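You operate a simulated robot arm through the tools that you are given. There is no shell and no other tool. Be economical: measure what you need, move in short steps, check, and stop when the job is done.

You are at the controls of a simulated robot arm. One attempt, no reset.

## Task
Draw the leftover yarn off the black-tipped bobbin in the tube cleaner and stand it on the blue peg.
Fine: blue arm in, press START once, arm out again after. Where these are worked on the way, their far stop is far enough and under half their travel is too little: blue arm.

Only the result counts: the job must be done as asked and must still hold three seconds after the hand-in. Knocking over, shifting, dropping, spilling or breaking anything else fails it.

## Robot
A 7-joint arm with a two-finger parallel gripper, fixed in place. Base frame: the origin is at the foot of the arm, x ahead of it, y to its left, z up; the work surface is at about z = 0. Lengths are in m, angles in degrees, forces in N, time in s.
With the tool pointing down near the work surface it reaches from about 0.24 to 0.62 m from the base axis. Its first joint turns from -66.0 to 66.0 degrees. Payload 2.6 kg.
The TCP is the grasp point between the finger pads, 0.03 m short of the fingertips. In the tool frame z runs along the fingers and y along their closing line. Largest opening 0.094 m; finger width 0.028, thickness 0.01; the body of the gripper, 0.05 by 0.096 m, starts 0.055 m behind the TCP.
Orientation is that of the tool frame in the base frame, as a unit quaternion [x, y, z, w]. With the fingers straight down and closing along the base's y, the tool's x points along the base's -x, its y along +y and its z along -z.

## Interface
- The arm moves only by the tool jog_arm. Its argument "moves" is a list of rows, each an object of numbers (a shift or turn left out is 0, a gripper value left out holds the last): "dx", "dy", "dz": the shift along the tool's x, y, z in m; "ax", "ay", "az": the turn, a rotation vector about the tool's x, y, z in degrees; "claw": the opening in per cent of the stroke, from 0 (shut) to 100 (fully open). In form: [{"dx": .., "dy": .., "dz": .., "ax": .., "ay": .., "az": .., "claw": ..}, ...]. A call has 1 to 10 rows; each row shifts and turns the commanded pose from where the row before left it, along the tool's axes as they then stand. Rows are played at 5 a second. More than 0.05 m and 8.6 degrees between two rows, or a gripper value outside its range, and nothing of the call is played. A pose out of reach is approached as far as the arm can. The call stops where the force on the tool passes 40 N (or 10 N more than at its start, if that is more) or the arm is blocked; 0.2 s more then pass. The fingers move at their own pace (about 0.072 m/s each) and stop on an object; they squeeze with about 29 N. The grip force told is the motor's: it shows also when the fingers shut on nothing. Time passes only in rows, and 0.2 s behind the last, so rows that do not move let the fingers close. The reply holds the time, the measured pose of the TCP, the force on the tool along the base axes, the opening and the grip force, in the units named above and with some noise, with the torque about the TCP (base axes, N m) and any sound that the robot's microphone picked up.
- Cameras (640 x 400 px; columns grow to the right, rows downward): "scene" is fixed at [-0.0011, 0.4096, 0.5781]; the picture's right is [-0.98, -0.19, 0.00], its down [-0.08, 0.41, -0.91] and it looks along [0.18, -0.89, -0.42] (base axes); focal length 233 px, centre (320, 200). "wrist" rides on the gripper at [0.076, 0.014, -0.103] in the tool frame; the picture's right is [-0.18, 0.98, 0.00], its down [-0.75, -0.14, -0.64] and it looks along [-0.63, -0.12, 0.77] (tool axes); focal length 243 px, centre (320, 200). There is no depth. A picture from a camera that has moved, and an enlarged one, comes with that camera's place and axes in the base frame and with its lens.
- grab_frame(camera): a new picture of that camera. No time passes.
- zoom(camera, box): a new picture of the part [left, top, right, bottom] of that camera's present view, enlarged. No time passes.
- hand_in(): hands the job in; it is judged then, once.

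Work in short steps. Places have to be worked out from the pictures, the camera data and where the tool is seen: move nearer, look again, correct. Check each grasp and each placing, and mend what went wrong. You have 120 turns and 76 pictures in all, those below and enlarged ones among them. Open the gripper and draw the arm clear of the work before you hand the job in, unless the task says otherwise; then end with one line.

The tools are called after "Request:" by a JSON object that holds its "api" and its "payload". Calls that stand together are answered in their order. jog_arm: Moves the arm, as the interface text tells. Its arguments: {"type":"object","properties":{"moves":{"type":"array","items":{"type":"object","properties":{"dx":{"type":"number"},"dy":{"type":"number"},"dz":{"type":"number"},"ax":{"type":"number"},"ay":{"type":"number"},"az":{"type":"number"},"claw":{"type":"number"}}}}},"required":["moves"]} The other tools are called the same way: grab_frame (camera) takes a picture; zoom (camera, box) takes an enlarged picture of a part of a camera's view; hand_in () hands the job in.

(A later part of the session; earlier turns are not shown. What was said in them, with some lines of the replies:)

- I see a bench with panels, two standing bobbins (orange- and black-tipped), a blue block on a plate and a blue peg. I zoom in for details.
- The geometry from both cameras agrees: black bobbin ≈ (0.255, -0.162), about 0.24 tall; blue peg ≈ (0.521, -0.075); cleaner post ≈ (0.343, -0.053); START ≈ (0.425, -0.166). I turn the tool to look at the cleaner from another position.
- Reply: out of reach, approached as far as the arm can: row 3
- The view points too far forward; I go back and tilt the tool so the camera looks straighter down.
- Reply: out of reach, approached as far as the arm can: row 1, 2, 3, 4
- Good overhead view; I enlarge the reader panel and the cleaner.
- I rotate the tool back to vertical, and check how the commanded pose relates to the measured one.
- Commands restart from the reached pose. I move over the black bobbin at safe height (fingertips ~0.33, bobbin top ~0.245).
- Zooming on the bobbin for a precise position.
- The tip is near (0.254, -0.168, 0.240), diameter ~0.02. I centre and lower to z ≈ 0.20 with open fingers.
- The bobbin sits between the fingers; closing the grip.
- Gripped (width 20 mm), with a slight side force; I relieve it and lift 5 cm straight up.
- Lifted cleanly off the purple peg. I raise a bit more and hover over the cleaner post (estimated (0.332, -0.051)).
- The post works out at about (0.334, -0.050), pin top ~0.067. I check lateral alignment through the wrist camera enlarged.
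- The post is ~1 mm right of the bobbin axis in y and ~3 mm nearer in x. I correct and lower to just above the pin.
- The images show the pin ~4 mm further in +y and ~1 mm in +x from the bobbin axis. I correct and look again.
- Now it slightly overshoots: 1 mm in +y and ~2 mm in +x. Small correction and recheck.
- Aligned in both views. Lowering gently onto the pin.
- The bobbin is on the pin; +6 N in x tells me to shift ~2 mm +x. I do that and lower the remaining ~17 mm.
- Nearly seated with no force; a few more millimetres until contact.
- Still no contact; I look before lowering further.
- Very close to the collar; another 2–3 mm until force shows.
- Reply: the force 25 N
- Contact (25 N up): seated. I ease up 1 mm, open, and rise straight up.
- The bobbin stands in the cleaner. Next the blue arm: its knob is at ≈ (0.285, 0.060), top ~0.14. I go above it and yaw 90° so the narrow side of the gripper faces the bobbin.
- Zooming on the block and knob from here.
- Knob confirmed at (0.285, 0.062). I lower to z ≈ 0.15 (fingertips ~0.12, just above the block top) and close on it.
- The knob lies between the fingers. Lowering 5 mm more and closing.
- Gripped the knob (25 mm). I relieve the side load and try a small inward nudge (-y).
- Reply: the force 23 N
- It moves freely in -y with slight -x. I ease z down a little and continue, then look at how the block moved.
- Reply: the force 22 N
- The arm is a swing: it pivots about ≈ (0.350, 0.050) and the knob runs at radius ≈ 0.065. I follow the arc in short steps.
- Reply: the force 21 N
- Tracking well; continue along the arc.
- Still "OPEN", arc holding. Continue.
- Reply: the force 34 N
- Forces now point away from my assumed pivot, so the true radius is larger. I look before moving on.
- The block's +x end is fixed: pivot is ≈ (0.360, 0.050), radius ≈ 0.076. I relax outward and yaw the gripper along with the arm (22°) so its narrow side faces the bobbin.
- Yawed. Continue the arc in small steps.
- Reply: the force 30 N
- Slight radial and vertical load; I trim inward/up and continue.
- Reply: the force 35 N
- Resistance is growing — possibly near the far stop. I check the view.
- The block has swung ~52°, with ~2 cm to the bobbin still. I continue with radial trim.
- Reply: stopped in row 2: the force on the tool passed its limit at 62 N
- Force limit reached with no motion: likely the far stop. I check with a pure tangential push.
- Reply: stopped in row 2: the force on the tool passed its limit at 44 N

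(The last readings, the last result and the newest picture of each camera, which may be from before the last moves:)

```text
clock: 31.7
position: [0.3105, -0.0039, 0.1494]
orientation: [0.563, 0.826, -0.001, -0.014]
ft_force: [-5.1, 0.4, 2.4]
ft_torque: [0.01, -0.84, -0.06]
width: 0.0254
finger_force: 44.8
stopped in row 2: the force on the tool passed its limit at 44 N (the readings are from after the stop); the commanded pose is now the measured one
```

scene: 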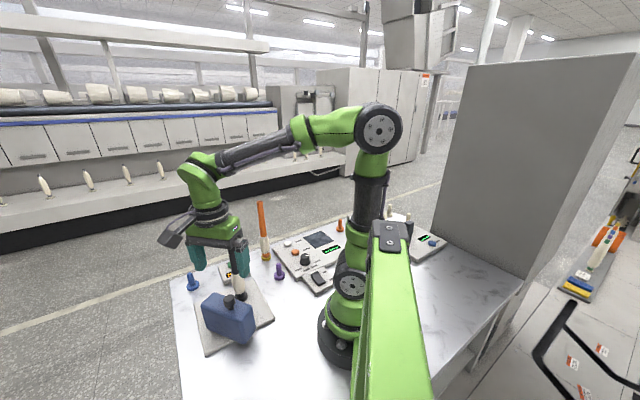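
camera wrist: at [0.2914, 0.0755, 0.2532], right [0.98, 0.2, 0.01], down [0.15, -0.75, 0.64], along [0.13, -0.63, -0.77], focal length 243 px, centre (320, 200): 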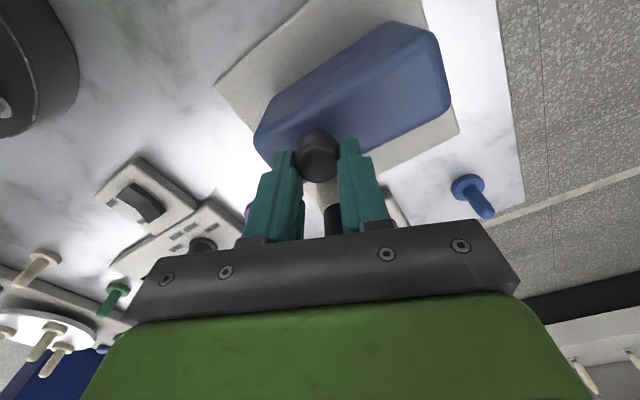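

That's the far stop: blue arm is in. I open, rise straight up, and look.

Request:
{"api": "jog_arm", "payload": {"moves": [{"claw": 60}, {}, {}, {"dz": -0.03}, {"dz": -0.04}, {"dz": -0.04}, {"dz": -0.04}, {"dz": -0.02}]}}

Request:
{"api": "zoom", "payload": {"camera": "scene", "box": [160, 200, 300, 350]}}

Request:
{"api": "grab_frame", "payload": {"camera": "wrist"}}

```text
clock: 33.5
position: [0.3157, -0.0074, 0.3165]
orientation: [0.563, 0.826, -0.001, -0.014]
ft_force: [-0.5, -1.0, -0.2]
ft_torque: [0.0, 0.02, 0.01]
width: 0.0563
finger_force: 0.1
```

```text
2.67 times, centred on (230, 275) of scene
camera zoom: at [-0.0011, 0.4096, 0.5781], right [-0.98, -0.19, 0.0], down [-0.08, 0.41, -0.91], along [0.18, -0.89, -0.42], focal length 621 px, centre (560, 0)
```

zoom: 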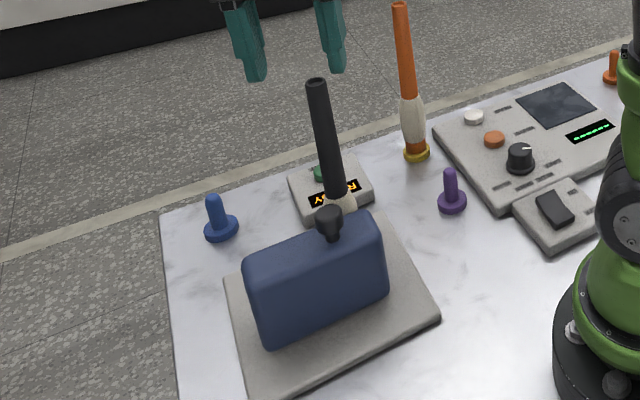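

```text
31 pictures are left
camera wrist: at [0.3041, 0.0677, 0.4214], right [0.98, 0.19, -0.02], down [0.16, -0.76, 0.63], along [0.1, -0.62, -0.78], focal length 243 px, centre (320, 200)
```

wrist: 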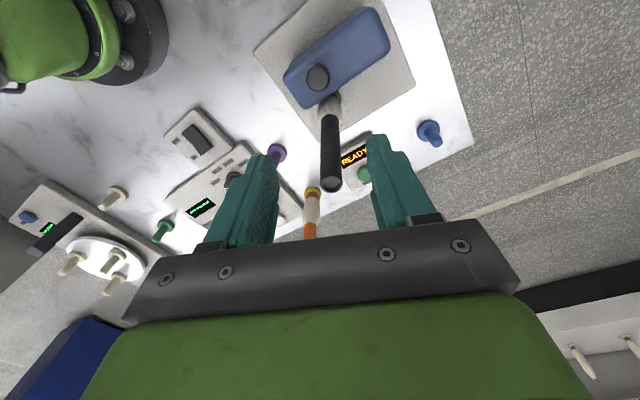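

Display shows READY. START is at ≈ (0.424, -0.161). I close the fingers and move above it at safe height.

Request:
{"api": "jog_arm", "payload": {"moves": [{"claw": 0, "dx": -0.0458, "dy": 0.0106}, {"dx": -0.0458, "dy": 0.0106}, {"dx": -0.0458, "dy": 0.0106}, {"dx": -0.0458, "dy": 0.0106}, {"dz": 0.045}, {"dz": 0.045}, {"dz": 0.04}, {}]}}

Request:
{"api": "grab_frame", "payload": {"camera": "wrist"}}

Request:
{"api": "zoom", "payload": {"camera": "scene", "box": [180, 210, 280, 310]}}

```text
clock: 35.3
position: [0.415, -0.1582, 0.1839]
orientation: [0.562, 0.827, -0.002, -0.014]
ft_force: [0.2, 0.0, -0.7]
ft_torque: [0.0, 0.01, -0.01]
width: 0.0
finger_force: 29.3
```

```text
30 pictures are left
camera wrist: at [0.4033, -0.0838, 0.2879], right [0.98, 0.19, -0.02], down [0.16, -0.76, 0.63], along [0.1, -0.62, -0.78], focal length 243 px, centre (320, 200)
```

wrist: 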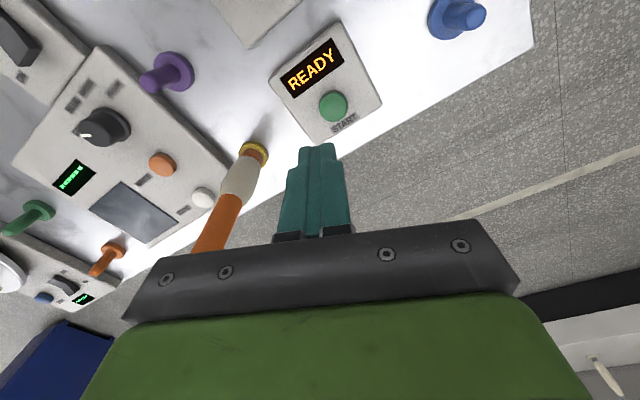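

```text
4.00 times, centred on (230, 260) of scene
camera zoom: at [-0.0011, 0.4096, 0.5781], right [-0.98, -0.19, 0.0], down [-0.08, 0.41, -0.91], along [0.18, -0.89, -0.42], focal length 931 px, centre (680, -40)
```

zoom: 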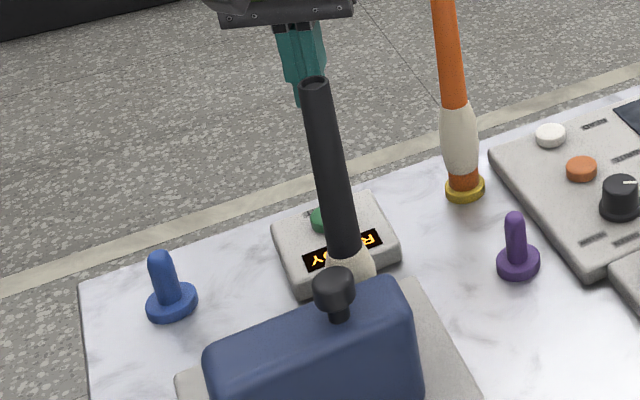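

Button refined to (0.425, -0.161). I straighten the small tilt, correct position and descend to ~2 cm above it.

Request:
{"api": "jog_arm", "payload": {"moves": [{"ax": -1.08, "ay": -1.2}, {"dx": -0.0065, "dy": 0.0082}, {"dz": 0.04}, {"dz": 0.045}, {}]}}

Request:
{"api": "grab_frame", "payload": {"camera": "wrist"}}

```text
clock: 36.5
position: [0.4294, -0.1611, 0.1018]
orientation: [0.564, 0.826, 0.0, 0.0]
ft_force: [0.4, 0.7, 0.2]
ft_torque: [-0.02, 0.0, -0.04]
width: 0.0001
finger_force: 28.6
```

```text
28 pictures are left
camera wrist: at [0.4157, -0.0844, 0.2044], right [0.98, 0.19, 0.0], down [0.14, -0.75, 0.64], along [0.12, -0.63, -0.77], focal length 243 px, centre (320, 200)
```

wrist: 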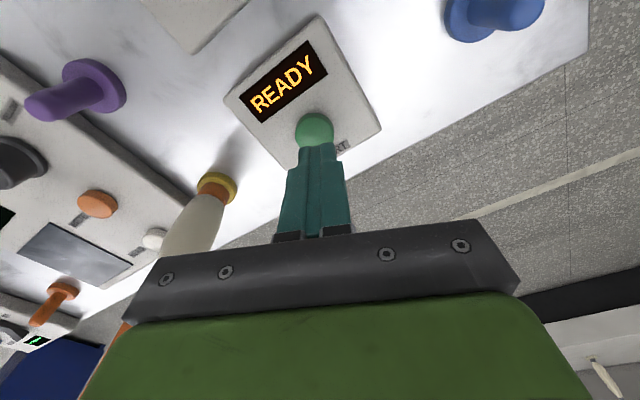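

I trim 4 mm and descend further to just above the button.

Request:
{"api": "jog_arm", "payload": {"moves": [{"dx": 0.003, "dy": -0.003}, {"dz": 0.01}, {"dz": 0.01}, {"dz": 0.006}, {}]}}

Request:
{"api": "zoom", "payload": {"camera": "wrist", "box": [220, 40, 420, 200]}}

```text
clock: 37.7
position: [0.4243, -0.161, 0.075]
orientation: [0.563, 0.826, -0.001, -0.001]
ft_force: [0.0, -1.3, -0.7]
ft_torque: [0.0, 0.06, -0.01]
width: 0.0
finger_force: 28.6
```

```text
2.50 times, centred on (320, 120) of wrist
camera zoom: at [0.4107, -0.085, 0.1764], right [0.98, 0.19, 0.0], down [0.14, -0.75, 0.64], along [0.12, -0.63, -0.77], focal length 606 px, centre (320, 400)
```

zoom: 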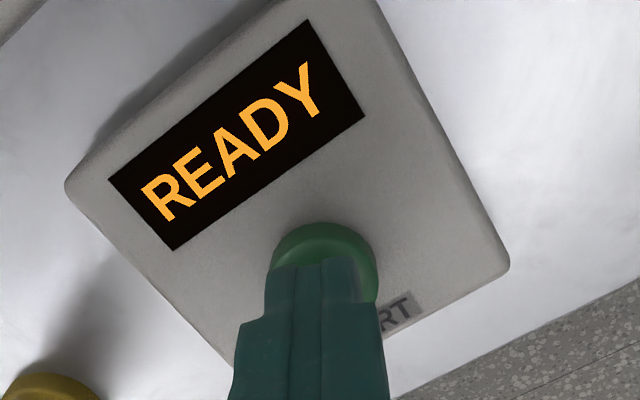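

Tip is over the button. Pressing in small steps until contact force and a display change.

Request:
{"api": "jog_arm", "payload": {"moves": [{"dz": 0.004}, {"dz": 0.003}, {"dz": 0.003}, {}]}}

```text
clock: 38.7
position: [0.4253, -0.1606, 0.0645]
orientation: [0.564, 0.826, 0.001, 0.0]
ft_force: [0.2, -1.7, 1.6]
ft_torque: [-0.02, 0.0, -0.02]
width: 0.0001
finger_force: 28.9
```

Request:
{"api": "jog_arm", "payload": {"moves": [{"dz": 0.002}, {"dz": 0.002}, {}]}}

Request:
{"api": "zoom", "payload": {"camera": "wrist", "box": [220, 40, 420, 200]}}

```text
clock: 39.5
position: [0.4249, -0.1605, 0.0588]
orientation: [0.564, 0.826, -0.001, 0.0]
ft_force: [-0.8, -0.2, 9.6]
ft_torque: [-0.03, 0.01, 0.06]
width: 0.0
finger_force: 28.8
heard: click
```

```text
2.50 times, centred on (320, 120) of wrist
camera zoom: at [0.4108, -0.0846, 0.1625], right [0.98, 0.19, 0.0], down [0.14, -0.75, 0.64], along [0.12, -0.63, -0.77], focal length 606 px, centre (320, 400)
```

zoom: 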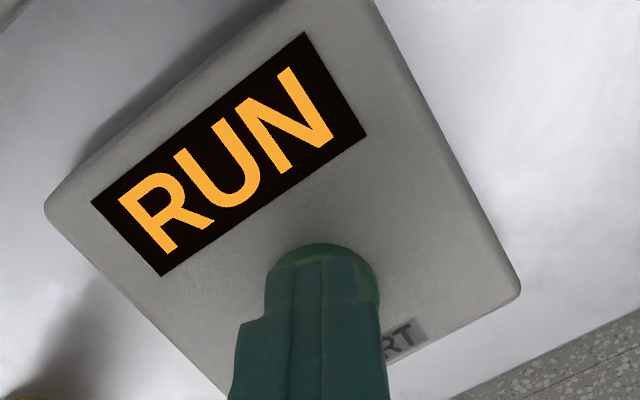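

Click and RUN. I lift straight up and wait for the run to end.

Request:
{"api": "jog_arm", "payload": {"moves": [{"dz": -0.02}, {"dz": -0.04}, {"dz": -0.045}, {"dz": -0.045}, {"dz": -0.045}, {"dz": -0.045}, {"dz": -0.02}, {}, {}, {}]}}

Request:
{"api": "grab_frame", "payload": {"camera": "wrist"}}

```text
clock: 41.7
position: [0.4255, -0.1592, 0.3222]
orientation: [0.564, 0.826, 0.0, -0.001]
ft_force: [0.0, 0.3, 0.1]
ft_torque: [-0.03, 0.0, -0.01]
width: 0.0002
finger_force: 28.9
```

```text
25 pictures are left
camera wrist: at [0.4118, -0.0831, 0.4245], right [0.98, 0.19, 0.0], down [0.14, -0.75, 0.64], along [0.12, -0.63, -0.77], focal length 243 px, centre (320, 200)
```

wrist: 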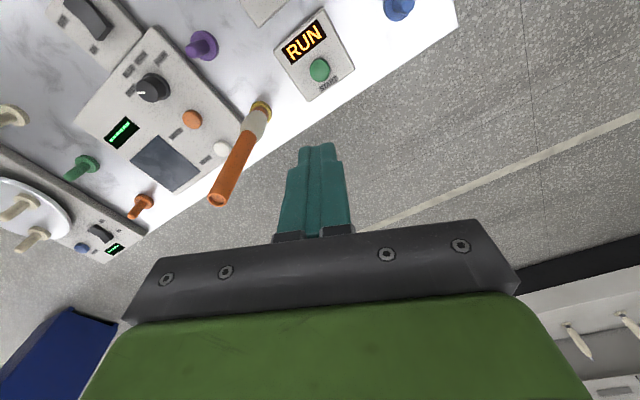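

Still RUN. I return above the knob meanwhile, opening the fingers.

Request:
{"api": "jog_arm", "payload": {"moves": [{"dx": 0.0468, "dy": -0.0121, "claw": 60}, {"dx": 0.0468, "dy": -0.0121}, {"dx": 0.0468, "dy": -0.0121}, {"dx": 0.0466, "dy": -0.0121}, {}, {}, {}, {}, {}, {}]}}

Request:
{"api": "jog_arm", "payload": {"moves": [{}, {}, {}, {}, {}, {}, {}, {}, {}, {}]}}

Request:
{"api": "grab_frame", "payload": {"camera": "wrist"}}

```text
clock: 43.9
position: [0.3146, -0.0063, 0.3215]
orientation: [0.564, 0.826, -0.001, 0.0]
ft_force: [-0.4, -0.2, -0.2]
ft_torque: [0.01, -0.03, 0.04]
width: 0.0563
finger_force: 0.0
```

```text
clock: 46.1
position: [0.3156, -0.0074, 0.3224]
orientation: [0.563, 0.827, -0.001, -0.001]
ft_force: [0.1, 0.1, 0.7]
ft_torque: [-0.02, -0.03, 0.03]
width: 0.0564
finger_force: 0.0
```

```text
24 pictures are left
camera wrist: at [0.3011, 0.0694, 0.4244], right [0.98, 0.19, 0.0], down [0.14, -0.75, 0.64], along [0.12, -0.63, -0.77], focal length 243 px, centre (320, 200)
```

wrist: 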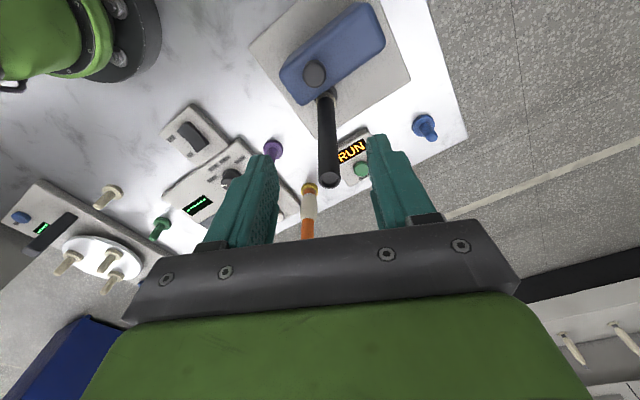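

The yarn appears gone but the display still reads RUN; I wait.

Request:
{"api": "jog_arm", "payload": {"moves": [{}, {}, {}, {}, {}, {}, {}, {}, {}, {}]}}

Request:
{"api": "jog_arm", "payload": {"moves": [{}, {}, {}, {}, {}, {}, {}, {}, {}, {}]}}

Request:
{"api": "zoom", "payload": {"camera": "wrist", "box": [240, 0, 480, 200]}}

```text
clock: 48.3
position: [0.3148, -0.0065, 0.3214]
orientation: [0.564, 0.826, 0.0, 0.0]
ft_force: [0.4, 0.3, 0.2]
ft_torque: [0.01, 0.0, 0.01]
width: 0.0564
finger_force: 0.1
```

```text
clock: 50.5
position: [0.315, -0.0066, 0.3217]
orientation: [0.563, 0.827, 0.001, 0.0]
ft_force: [-0.1, -0.2, -0.3]
ft_torque: [-0.01, 0.0, 0.04]
width: 0.0564
finger_force: 0.0
```

```text
2.00 times, centred on (360, 100) of wrist
camera zoom: at [0.3011, 0.0694, 0.4244], right [0.98, 0.19, 0.0], down [0.14, -0.75, 0.64], along [0.12, -0.63, -0.77], focal length 485 px, centre (240, 400)
```

zoom: 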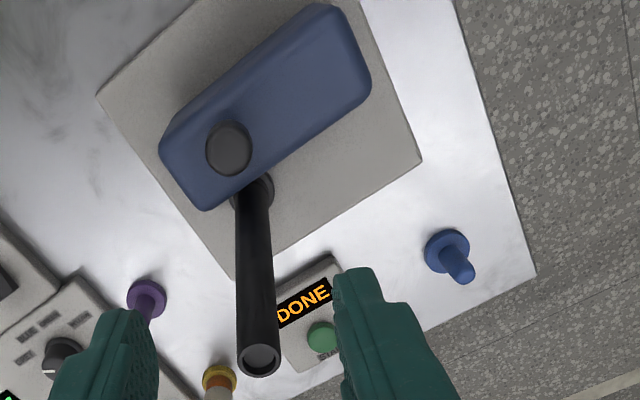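

DONE and the tube is bare. The knob is seen at ≈ (0.308, 0.003); I shift and lower part way, then check.

Request:
{"api": "jog_arm", "payload": {"moves": [{"dx": 0.0097, "dy": -0.0036}, {"dz": 0.04}, {"dz": 0.04}, {"dz": 0.04}, {}]}}

Request:
{"api": "grab_frame", "payload": {"camera": "wrist"}}

```text
clock: 51.7
position: [0.3083, 0.0026, 0.1983]
orientation: [0.564, 0.826, 0.0, 0.0]
ft_force: [0.2, -0.7, -0.8]
ft_torque: [0.03, -0.01, -0.03]
width: 0.0562
finger_force: 0.1
```

```text
22 pictures are left
camera wrist: at [0.2928, 0.0789, 0.3011], right [0.98, 0.19, 0.0], down [0.14, -0.75, 0.64], along [0.12, -0.63, -0.77], focal length 243 px, centre (320, 200)
```

wrist: 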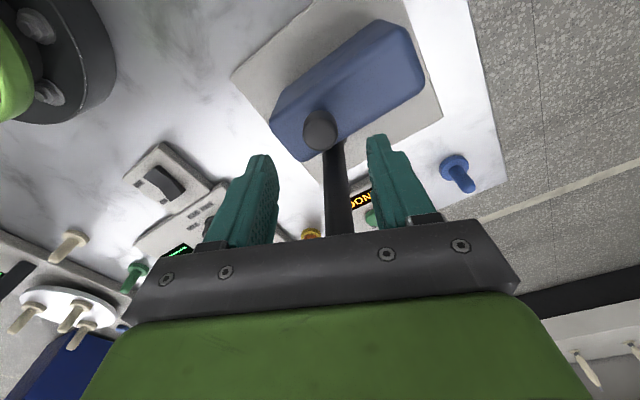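

Knob ≈ (0.307, 0.007). Trim, lower to grasp height, close.

Request:
{"api": "jog_arm", "payload": {"moves": [{"dx": 0.004, "dy": 0.0005}, {"dz": 0.03}, {"dz": 0.018}, {"claw": 0}, {}, {}, {}, {}]}}

```text
clock: 53.5
position: [0.3051, 0.0077, 0.1527]
orientation: [0.563, 0.827, 0.0, 0.0]
ft_force: [16.3, 14.5, -14.3]
ft_torque: [0.08, -0.05, -0.06]
width: 0.0251
finger_force: 44.8
```

Gripped. I relieve the radial load and swing the arm back along its arc.

Request:
{"api": "jog_arm", "payload": {"moves": [{"dx": 0.0004, "dy": 0.0014, "dz": 0.001}, {"dx": 0.0068, "dy": -0.0016}, {}]}}

```text
clock: 54.3
position: [0.3014, 0.0114, 0.1508]
orientation: [0.564, 0.826, -0.001, 0.0]
ft_force: [-8.4, -9.0, 16.2]
ft_torque: [-0.87, -0.23, -0.09]
width: 0.0253
finger_force: 44.4
```

Moves easily. Continue with trim.

Request:
{"api": "jog_arm", "payload": {"moves": [{"dx": 0.0067, "dy": -0.0018, "dz": -0.001}, {"dx": 0.007, "dy": -0.0003}, {}]}}

```text
clock: 55.1
position: [0.2928, 0.0246, 0.1512]
orientation: [0.563, 0.827, -0.002, -0.002]
ft_force: [2.1, -7.6, -23.8]
ft_torque: [-0.32, -0.48, -0.46]
width: 0.0255
finger_force: 45.2
```

Good; next steps.

Request:
{"api": "jog_arm", "payload": {"moves": [{"dx": 0.0069, "dy": 0.0004, "dz": 0.0013}, {"dx": 0.0069, "dy": 0.0012}, {}]}}

```text
clock: 55.9
position: [0.2864, 0.0403, 0.1512]
orientation: [0.564, 0.825, -0.003, -0.004]
ft_force: [-2.8, -2.0, 0.5]
ft_torque: [0.15, -0.46, -0.06]
width: 0.0255
finger_force: 45.0
stopped in row 3: the force on the tool passed its limit at 40 N (the readings are from after the stop); the commanded pose is now the measured one
```

Force limit tripped momentarily; pose is reset and relaxed. Smaller steps onward.

Request:
{"api": "jog_arm", "payload": {"moves": [{"dx": 0.0045, "dy": 0.0017}, {"dx": 0.0045, "dy": 0.0018}, {}]}}

```text
clock: 56.6
position: [0.2839, 0.0478, 0.1505]
orientation: [0.566, 0.825, -0.005, -0.007]
ft_force: [-30.7, -8.5, 16.7]
ft_torque: [-0.85, -0.42, -0.38]
width: 0.025
finger_force: 44.9
```

Relieve the radial load (-x 2 mm), then continue.

Request:
{"api": "jog_arm", "payload": {"moves": [{"dx": 0.0008, "dy": -0.0019, "dz": -0.001}, {"dx": 0.0045, "dy": 0.0016}, {"dx": 0.0045, "dy": 0.0018}, {}]}}

```text
clock: 57.6
position: [0.2815, 0.0578, 0.1509]
orientation: [0.566, 0.825, -0.005, -0.007]
ft_force: [-29.2, -11.4, 8.5]
ft_torque: [-1.31, -0.5, -0.9]
width: 0.0253
finger_force: 45.2
```

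Request:
{"api": "jog_arm", "payload": {"moves": [{"dx": 0.0008, "dy": -0.0019}, {"dx": 0.003, "dy": 0.0013}, {"dx": 0.003, "dy": 0.0013}, {}]}}

Request:
{"api": "grab_frame", "payload": {"camera": "wrist"}}

```text
clock: 58.6
position: [0.2809, 0.0647, 0.1518]
orientation: [0.564, 0.826, -0.003, -0.004]
ft_force: [-8.1, -5.7, -13.7]
ft_torque: [0.32, -0.2, -0.54]
width: 0.0255
finger_force: 45.0
```

```text
21 pictures are left
camera wrist: at [0.2679, 0.1406, 0.2538], right [0.98, 0.19, -0.01], down [0.15, -0.75, 0.64], along [0.11, -0.63, -0.77], focal length 243 px, centre (320, 200)
```

wrist: 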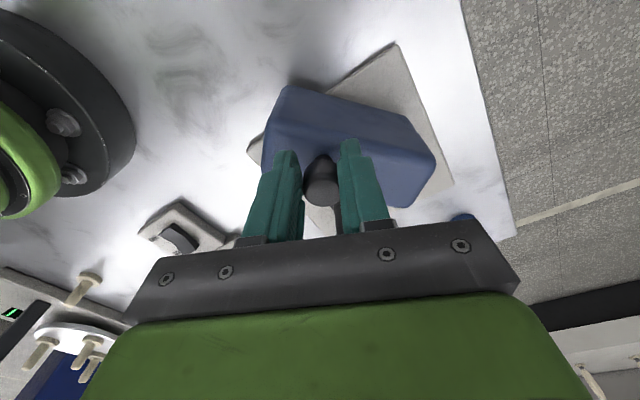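

Almost back at its start; push until the outer stop.

Request:
{"api": "jog_arm", "payload": {"moves": [{"dx": 0.003, "dy": 0.0012}, {"dx": 0.003, "dy": 0.0015}, {}]}}

```text
clock: 59.5
position: [0.2807, 0.0719, 0.1506]
orientation: [0.565, 0.825, -0.002, -0.005]
ft_force: [-18.5, -1.7, 0.1]
ft_torque: [-0.34, -0.36, -0.61]
width: 0.0257
finger_force: 44.9
```

Request:
{"api": "jog_arm", "payload": {"moves": [{"dx": 0.003, "dy": 0.0002}, {"dx": 0.003, "dy": 0.0015}, {}]}}

Request:
{"api": "zoom", "payload": {"camera": "scene", "box": [170, 210, 290, 360]}}

```text
clock: 60.2
position: [0.2806, 0.0723, 0.1508]
orientation: [0.566, 0.825, -0.005, -0.003]
ft_force: [-3.7, -3.4, 2.2]
ft_torque: [0.56, -0.29, 0.34]
width: 0.0258
finger_force: 45.2
stopped in row 3: the force on the tool passed its limit at 42 N (the readings are from after the stop); the commanded pose is now the measured one
```

```text
2.67 times, centred on (230, 285) of scene
camera zoom: at [-0.0011, 0.4096, 0.5781], right [-0.98, -0.19, 0.0], down [-0.08, 0.41, -0.91], along [0.18, -0.89, -0.42], focal length 621 px, centre (560, -27)
```

zoom: 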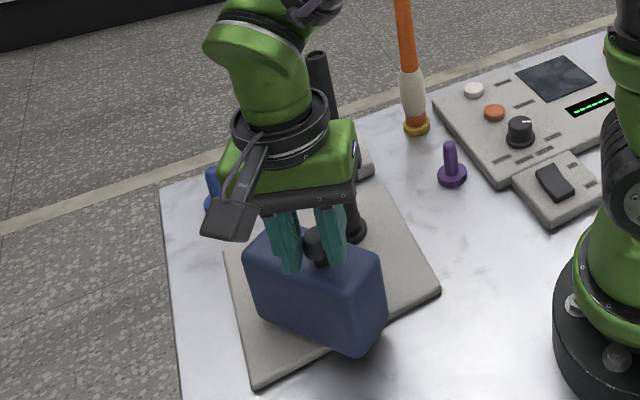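

Outer stop reached. Open, rise, and turn the gripper back to the standard yaw.

Request:
{"api": "jog_arm", "payload": {"moves": [{"claw": 60}, {}, {}, {"dz": -0.04}, {"dz": -0.04}, {"dz": -0.04}, {"dz": -0.045}]}}

Request:
{"api": "jog_arm", "payload": {"moves": [{"az": -8.5, "claw": 100}, {"az": -8.5}, {"az": -8.5}, {"az": -8.5}, {"az": -8.5}, {"az": -8.5}, {"az": -8.5}, {"az": -8.5}]}}

```text
clock: 61.8
position: [0.283, 0.0766, 0.3147]
orientation: [0.566, 0.824, -0.005, -0.003]
ft_force: [0.2, 0.0, -0.8]
ft_torque: [-0.04, 0.03, 0.0]
width: 0.0563
finger_force: 0.1
```

```text
clock: 63.6
position: [0.2832, 0.0751, 0.3159]
orientation: [0.007, 1.0, -0.003, -0.005]
ft_force: [0.4, -0.6, -1.0]
ft_torque: [0.02, 0.01, 0.0]
width: 0.0942
finger_force: 0.0
```

Move over the bobbin at (0.330, -0.049) and straighten the tiny tilt.

Request:
{"api": "jog_arm", "payload": {"moves": [{"ax": -0.35, "ay": -0.57, "az": -0.8}, {"dx": -0.016, "dy": -0.042}, {"dx": -0.016, "dy": -0.041}, {"dx": -0.015, "dy": -0.041}, {}]}}

Request:
{"api": "grab_frame", "payload": {"camera": "wrist"}}

Request:
{"api": "zoom", "payload": {"camera": "scene", "box": [170, 210, 290, 360]}}

```text
clock: 64.8
position: [0.3308, -0.0495, 0.3168]
orientation: [0.002, 1.0, 0.0, 0.0]
ft_force: [0.0, 0.0, 0.7]
ft_torque: [-0.03, 0.01, 0.01]
width: 0.0939
finger_force: 0.0
```

```text
19 pictures are left
camera wrist: at [0.2554, -0.0365, 0.4194], right [0.19, 0.98, 0.0], down [0.75, -0.14, 0.64], along [0.63, -0.12, -0.77], focal length 243 px, centre (320, 200)
```

wrist: 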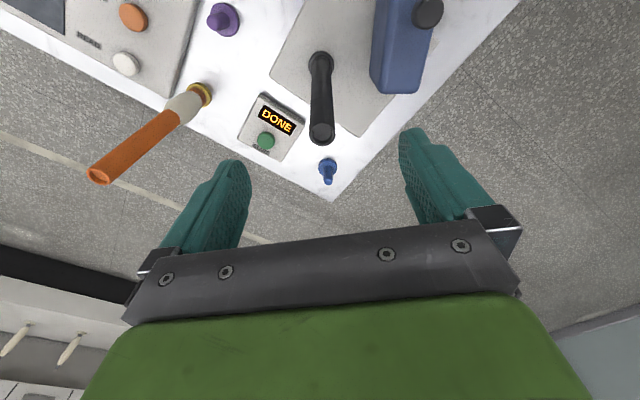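

```text
2.67 times, centred on (230, 285) of scene
camera zoom: at [-0.0011, 0.4096, 0.5781], right [-0.98, -0.19, 0.0], down [-0.08, 0.41, -0.91], along [0.18, -0.89, -0.42], focal length 621 px, centre (560, -27)
```

zoom: 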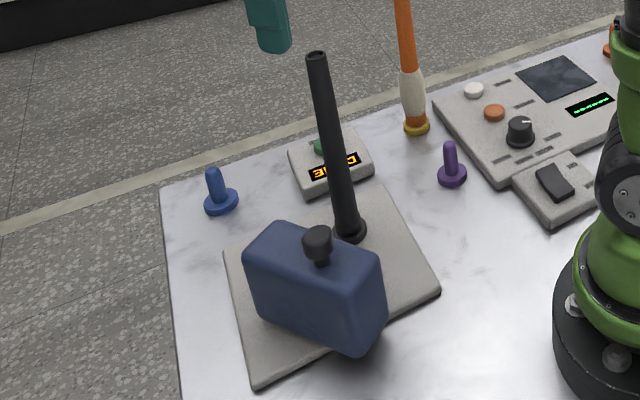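

Arm is out, tube bare. Lowering to the earlier grasp height and gripping.

Request:
{"api": "jog_arm", "payload": {"moves": [{"dz": 0.035}, {"dz": 0.035}, {"dz": 0.036}, {}, {"claw": 0}, {}, {}, {}, {}]}}

```text
clock: 66.8
position: [0.3306, -0.0505, 0.2114]
orientation: [0.002, 1.0, 0.0, -0.001]
ft_force: [1.2, 2.4, -0.1]
ft_torque: [0.23, -0.02, 0.0]
width: 0.0203
finger_force: 29.4
```

Gripped. Lift 7 cm and check before travelling.

Request:
{"api": "jog_arm", "payload": {"moves": [{"dz": -0.02}, {"dz": -0.025}, {"dz": -0.025}, {"dx": -0.045, "dy": -0.005}, {"dx": -0.045, "dy": -0.005}, {"dx": -0.045, "dy": -0.005}, {"dx": -0.04, "dy": -0.005}, {}]}}

Request:
{"api": "zoom", "payload": {"camera": "scene", "box": [155, 210, 255, 310]}}

Request:
{"api": "zoom", "payload": {"camera": "wrist", "box": [270, 20, 370, 120]}}

```text
clock: 68.6
position: [0.5046, -0.0683, 0.2794]
orientation: [0.002, 1.0, 0.0, 0.0]
ft_force: [0.1, 0.4, 0.1]
ft_torque: [0.03, 0.01, 0.01]
width: 0.0203
finger_force: 29.3
```

```text
4.00 times, centred on (205, 260) of scene
camera zoom: at [-0.0011, 0.4096, 0.5781], right [-0.98, -0.19, 0.0], down [-0.08, 0.41, -0.91], along [0.18, -0.89, -0.42], focal length 931 px, centre (780, -40)
```

zoom: 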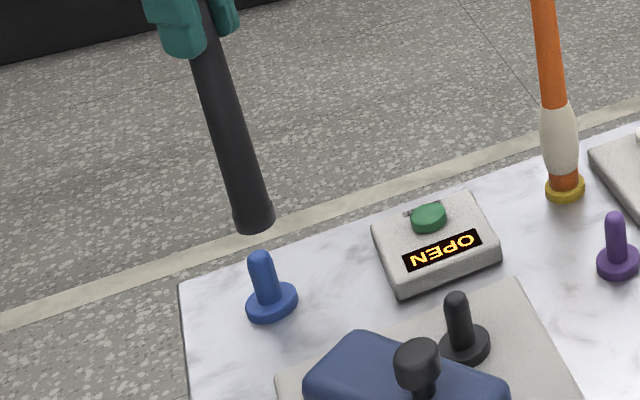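

```text
4.00 times, centred on (320, 70) of wrist
camera zoom: at [0.4282, -0.0546, 0.382], right [0.19, 0.98, 0.0], down [0.75, -0.14, 0.64], along [0.63, -0.12, -0.77], focal length 970 px, centre (320, 720)
```

zoom: 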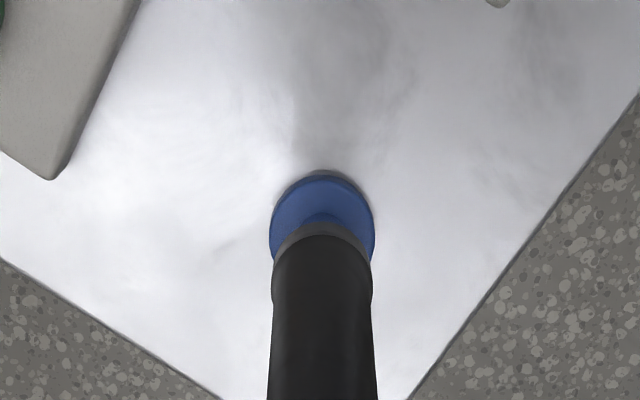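

Laterally aligned; scene view shows the peg ~6 mm further in +x. Correct and lower 2 cm.

Request:
{"api": "jog_arm", "payload": {"moves": [{"dx": -0.006, "dy": -0.001}, {"dz": 0.01}, {"dz": 0.01}, {}]}}

Request:
{"api": "zoom", "payload": {"camera": "scene", "box": [165, 240, 225, 300]}}

Request:
{"api": "zoom", "payload": {"camera": "wrist", "box": [290, 40, 350, 100]}}

```text
clock: 69.6
position: [0.5079, -0.0714, 0.2596]
orientation: [0.002, 1.0, 0.0, 0.0]
ft_force: [0.6, 0.2, -0.8]
ft_torque: [0.02, 0.02, -0.03]
width: 0.0204
finger_force: 28.4
```

```text
6.67 times, centred on (195, 270) of scene
camera zoom: at [-0.0011, 0.4096, 0.5781], right [-0.98, -0.19, 0.0], down [-0.08, 0.41, -0.91], along [0.18, -0.89, -0.42], focal length 1552 px, centre (1153, -267)
```

zoom: 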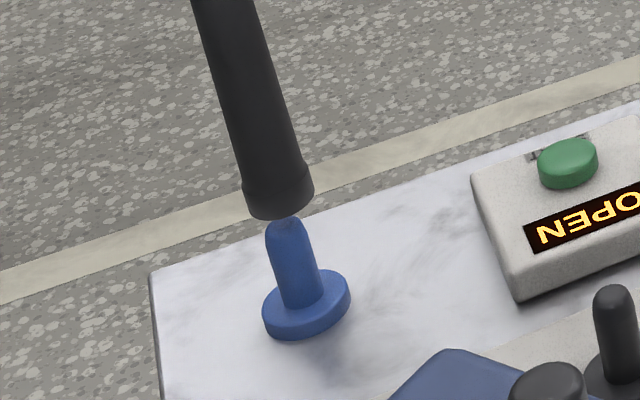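

```text
6.67 times, centred on (320, 70) of wrist
camera zoom: at [0.4343, -0.0567, 0.3622], right [0.19, 0.98, 0.0], down [0.75, -0.14, 0.64], along [0.63, -0.12, -0.77], focal length 1618 px, centre (320, 1067)
```

zoom: 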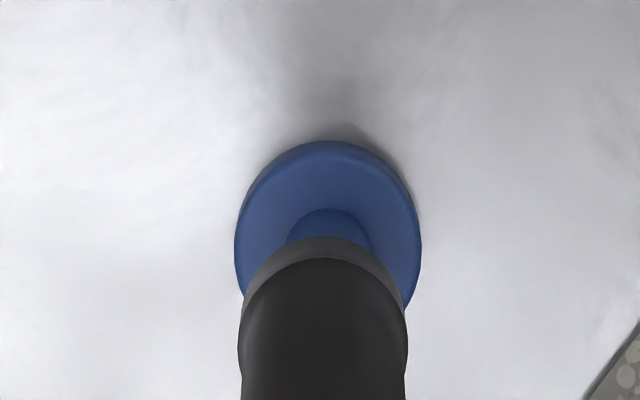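

Nearly aligned: ~2 mm more +x and ~1 mm +y. Trim and start lowering onto the pin.

Request:
{"api": "jog_arm", "payload": {"moves": [{"dx": -0.002, "dy": 0.0008}, {}, {"dz": 0.01}, {"dz": 0.008}, {}]}}

Request:
{"api": "zoom", "payload": {"camera": "scene", "box": [165, 240, 225, 300]}}

```text
clock: 70.8
position: [0.5122, -0.0709, 0.2417]
orientation: [0.001, 1.0, 0.001, 0.0]
ft_force: [0.4, 0.4, -0.1]
ft_torque: [0.0, 0.02, 0.02]
width: 0.02
finger_force: 29.0
```

```text
6.67 times, centred on (195, 270) of scene
camera zoom: at [-0.0011, 0.4096, 0.5781], right [-0.98, -0.19, 0.0], down [-0.08, 0.41, -0.91], along [0.18, -0.89, -0.42], focal length 1552 px, centre (1153, -267)
```

zoom: 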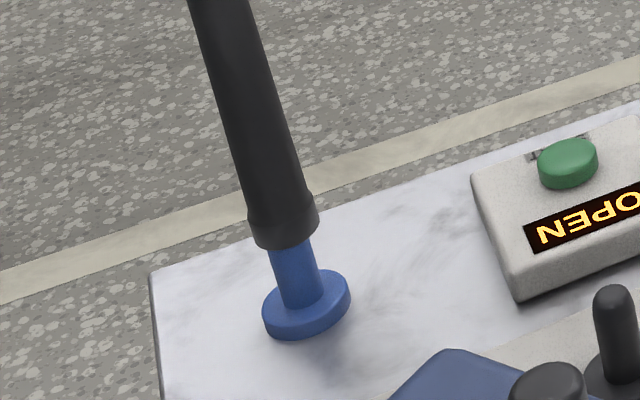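

It's over the pin with no force. Continue lowering towards seat (expected z ≈ 0.20).

Request:
{"api": "jog_arm", "payload": {"moves": [{"dz": 0.008}, {"dz": 0.008}, {"dz": 0.008}, {}]}}

```text
clock: 71.8
position: [0.5136, -0.0694, 0.2172]
orientation: [0.001, 1.0, 0.0, 0.0]
ft_force: [5.4, -0.1, 1.3]
ft_torque: [-0.03, -0.92, -0.01]
width: 0.02
finger_force: 29.1
```

Slight +x force, so I shift 1.5 mm +x and lower on.

Request:
{"api": "jog_arm", "payload": {"moves": [{"dx": -0.0015}, {"dz": 0.006}, {"dz": 0.005}, {}]}}

```text
clock: 72.8
position: [0.5146, -0.0712, 0.2068]
orientation: [0.002, 1.0, 0.0, -0.002]
ft_force: [-0.9, 0.4, -1.4]
ft_torque: [-0.01, 0.01, 0.02]
width: 0.02
finger_force: 29.1
```

Request:
{"api": "jog_arm", "payload": {"moves": [{"dz": 0.002}, {"dz": 0.002}, {"dz": 0.0015}, {}]}}

Request:
{"api": "zoom", "payload": {"camera": "scene", "box": [165, 240, 225, 300]}}

```text
clock: 73.8
position: [0.5139, -0.0709, 0.2008]
orientation: [0.002, 1.0, 0.001, -0.001]
ft_force: [0.5, 0.3, -0.7]
ft_torque: [0.02, -0.01, -0.01]
width: 0.0202
finger_force: 29.1
```

```text
6.67 times, centred on (195, 270) of scene
camera zoom: at [-0.0011, 0.4096, 0.5781], right [-0.98, -0.19, 0.0], down [-0.08, 0.41, -0.91], along [0.18, -0.89, -0.42], focal length 1552 px, centre (1153, -267)
```

zoom: 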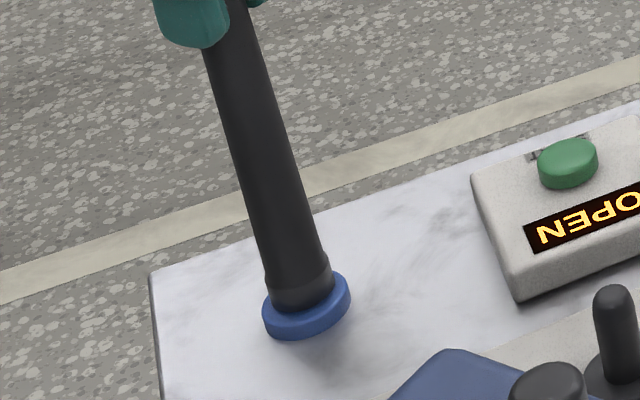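

Nearly seated; final millimetre until contact.

Request:
{"api": "jog_arm", "payload": {"moves": [{"dz": 0.0012}, {"dz": 0.0012}, {}]}}

```text
clock: 74.6
position: [0.5134, -0.0702, 0.2]
orientation: [0.002, 1.0, 0.0, -0.001]
ft_force: [-3.4, -0.7, 10.1]
ft_torque: [-0.13, 0.68, -0.02]
width: 0.0201
finger_force: 29.0
```

Contact: seated. Release, rise straight up, and draw back.

Request:
{"api": "jog_arm", "payload": {"moves": [{"claw": 100}, {}, {}, {}, {}, {"dz": -0.035}, {"dz": -0.035}, {"dz": -0.035}]}}

Request:
{"api": "jog_arm", "payload": {"moves": [{"dx": 0.045}, {"dx": 0.045}, {"dx": 0.045, "dz": -0.03}, {"dz": -0.03}, {}]}}

Request:
{"api": "grab_frame", "payload": {"camera": "scene"}}

Request:
{"api": "zoom", "payload": {"camera": "scene", "box": [160, 190, 300, 350]}}

```text
clock: 76.4
position: [0.5145, -0.0693, 0.3033]
orientation: [0.001, 1.0, 0.0, -0.001]
ft_force: [0.6, 0.4, -0.2]
ft_torque: [-0.01, -0.01, 0.0]
width: 0.0942
finger_force: 0.1
```

```text
refused: row 3 steps farther than a row can; nothing moved
```

```text
11 pictures are left
```

scene: 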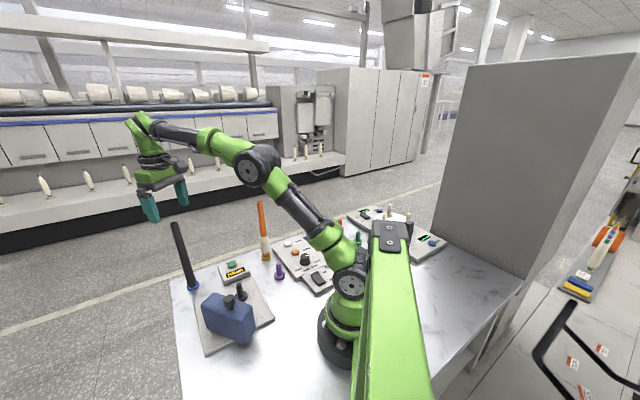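

```text
2.50 times, centred on (230, 270) of scene
camera zoom: at [-0.0011, 0.4096, 0.5781], right [-0.98, -0.19, 0.0], down [-0.08, 0.41, -0.91], along [0.18, -0.89, -0.42], focal length 582 px, centre (545, 25)
```

zoom: 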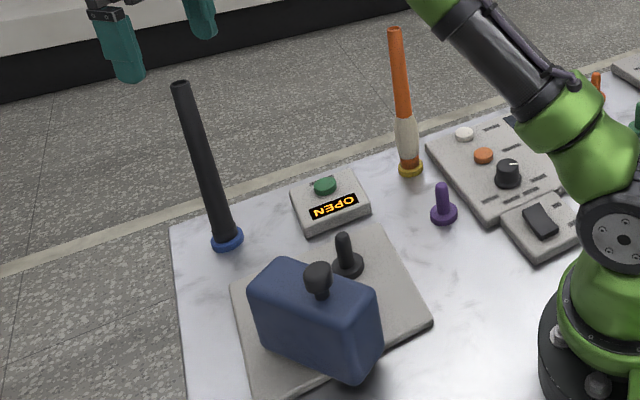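

The bobbin stands bare on the blue peg, the blue arm is out, and nothing else is disturbed. I draw the arm back clear.

Request:
{"api": "jog_arm", "payload": {"moves": [{"dx": 0.04}, {"dx": 0.04}, {"dx": 0.04}, {"dz": -0.03}, {}]}}

Request:
{"api": "zoom", "payload": {"camera": "scene", "box": [160, 190, 300, 350]}}

```text
clock: 77.6
position: [0.3936, -0.0731, 0.3356]
orientation: [0.001, 1.0, 0.0, 0.001]
ft_force: [-0.1, 0.5, -0.5]
ft_torque: [0.01, 0.0, 0.0]
width: 0.094
finger_force: 0.1
```

```text
2.50 times, centred on (230, 270) of scene
camera zoom: at [-0.0011, 0.4096, 0.5781], right [-0.98, -0.19, 0.0], down [-0.08, 0.41, -0.91], along [0.18, -0.89, -0.42], focal length 582 px, centre (545, 25)
```

zoom: 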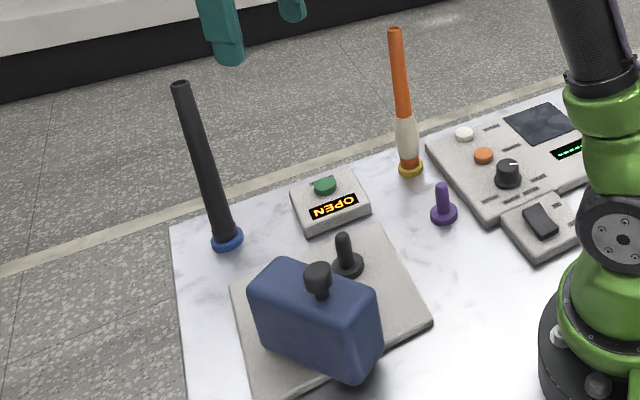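

Everything is stable and the arm is clear; handing in.

Request:
{"api": "hand_in", "payload": {}}

```text
The job is handed in.
```

The black-tipped bobbin was stripped of its yarn in the tube cleaner and now stands on the blue peg. The blue arm went in to its far stop, START was pressed once, and the arm is back out at its outer stop.
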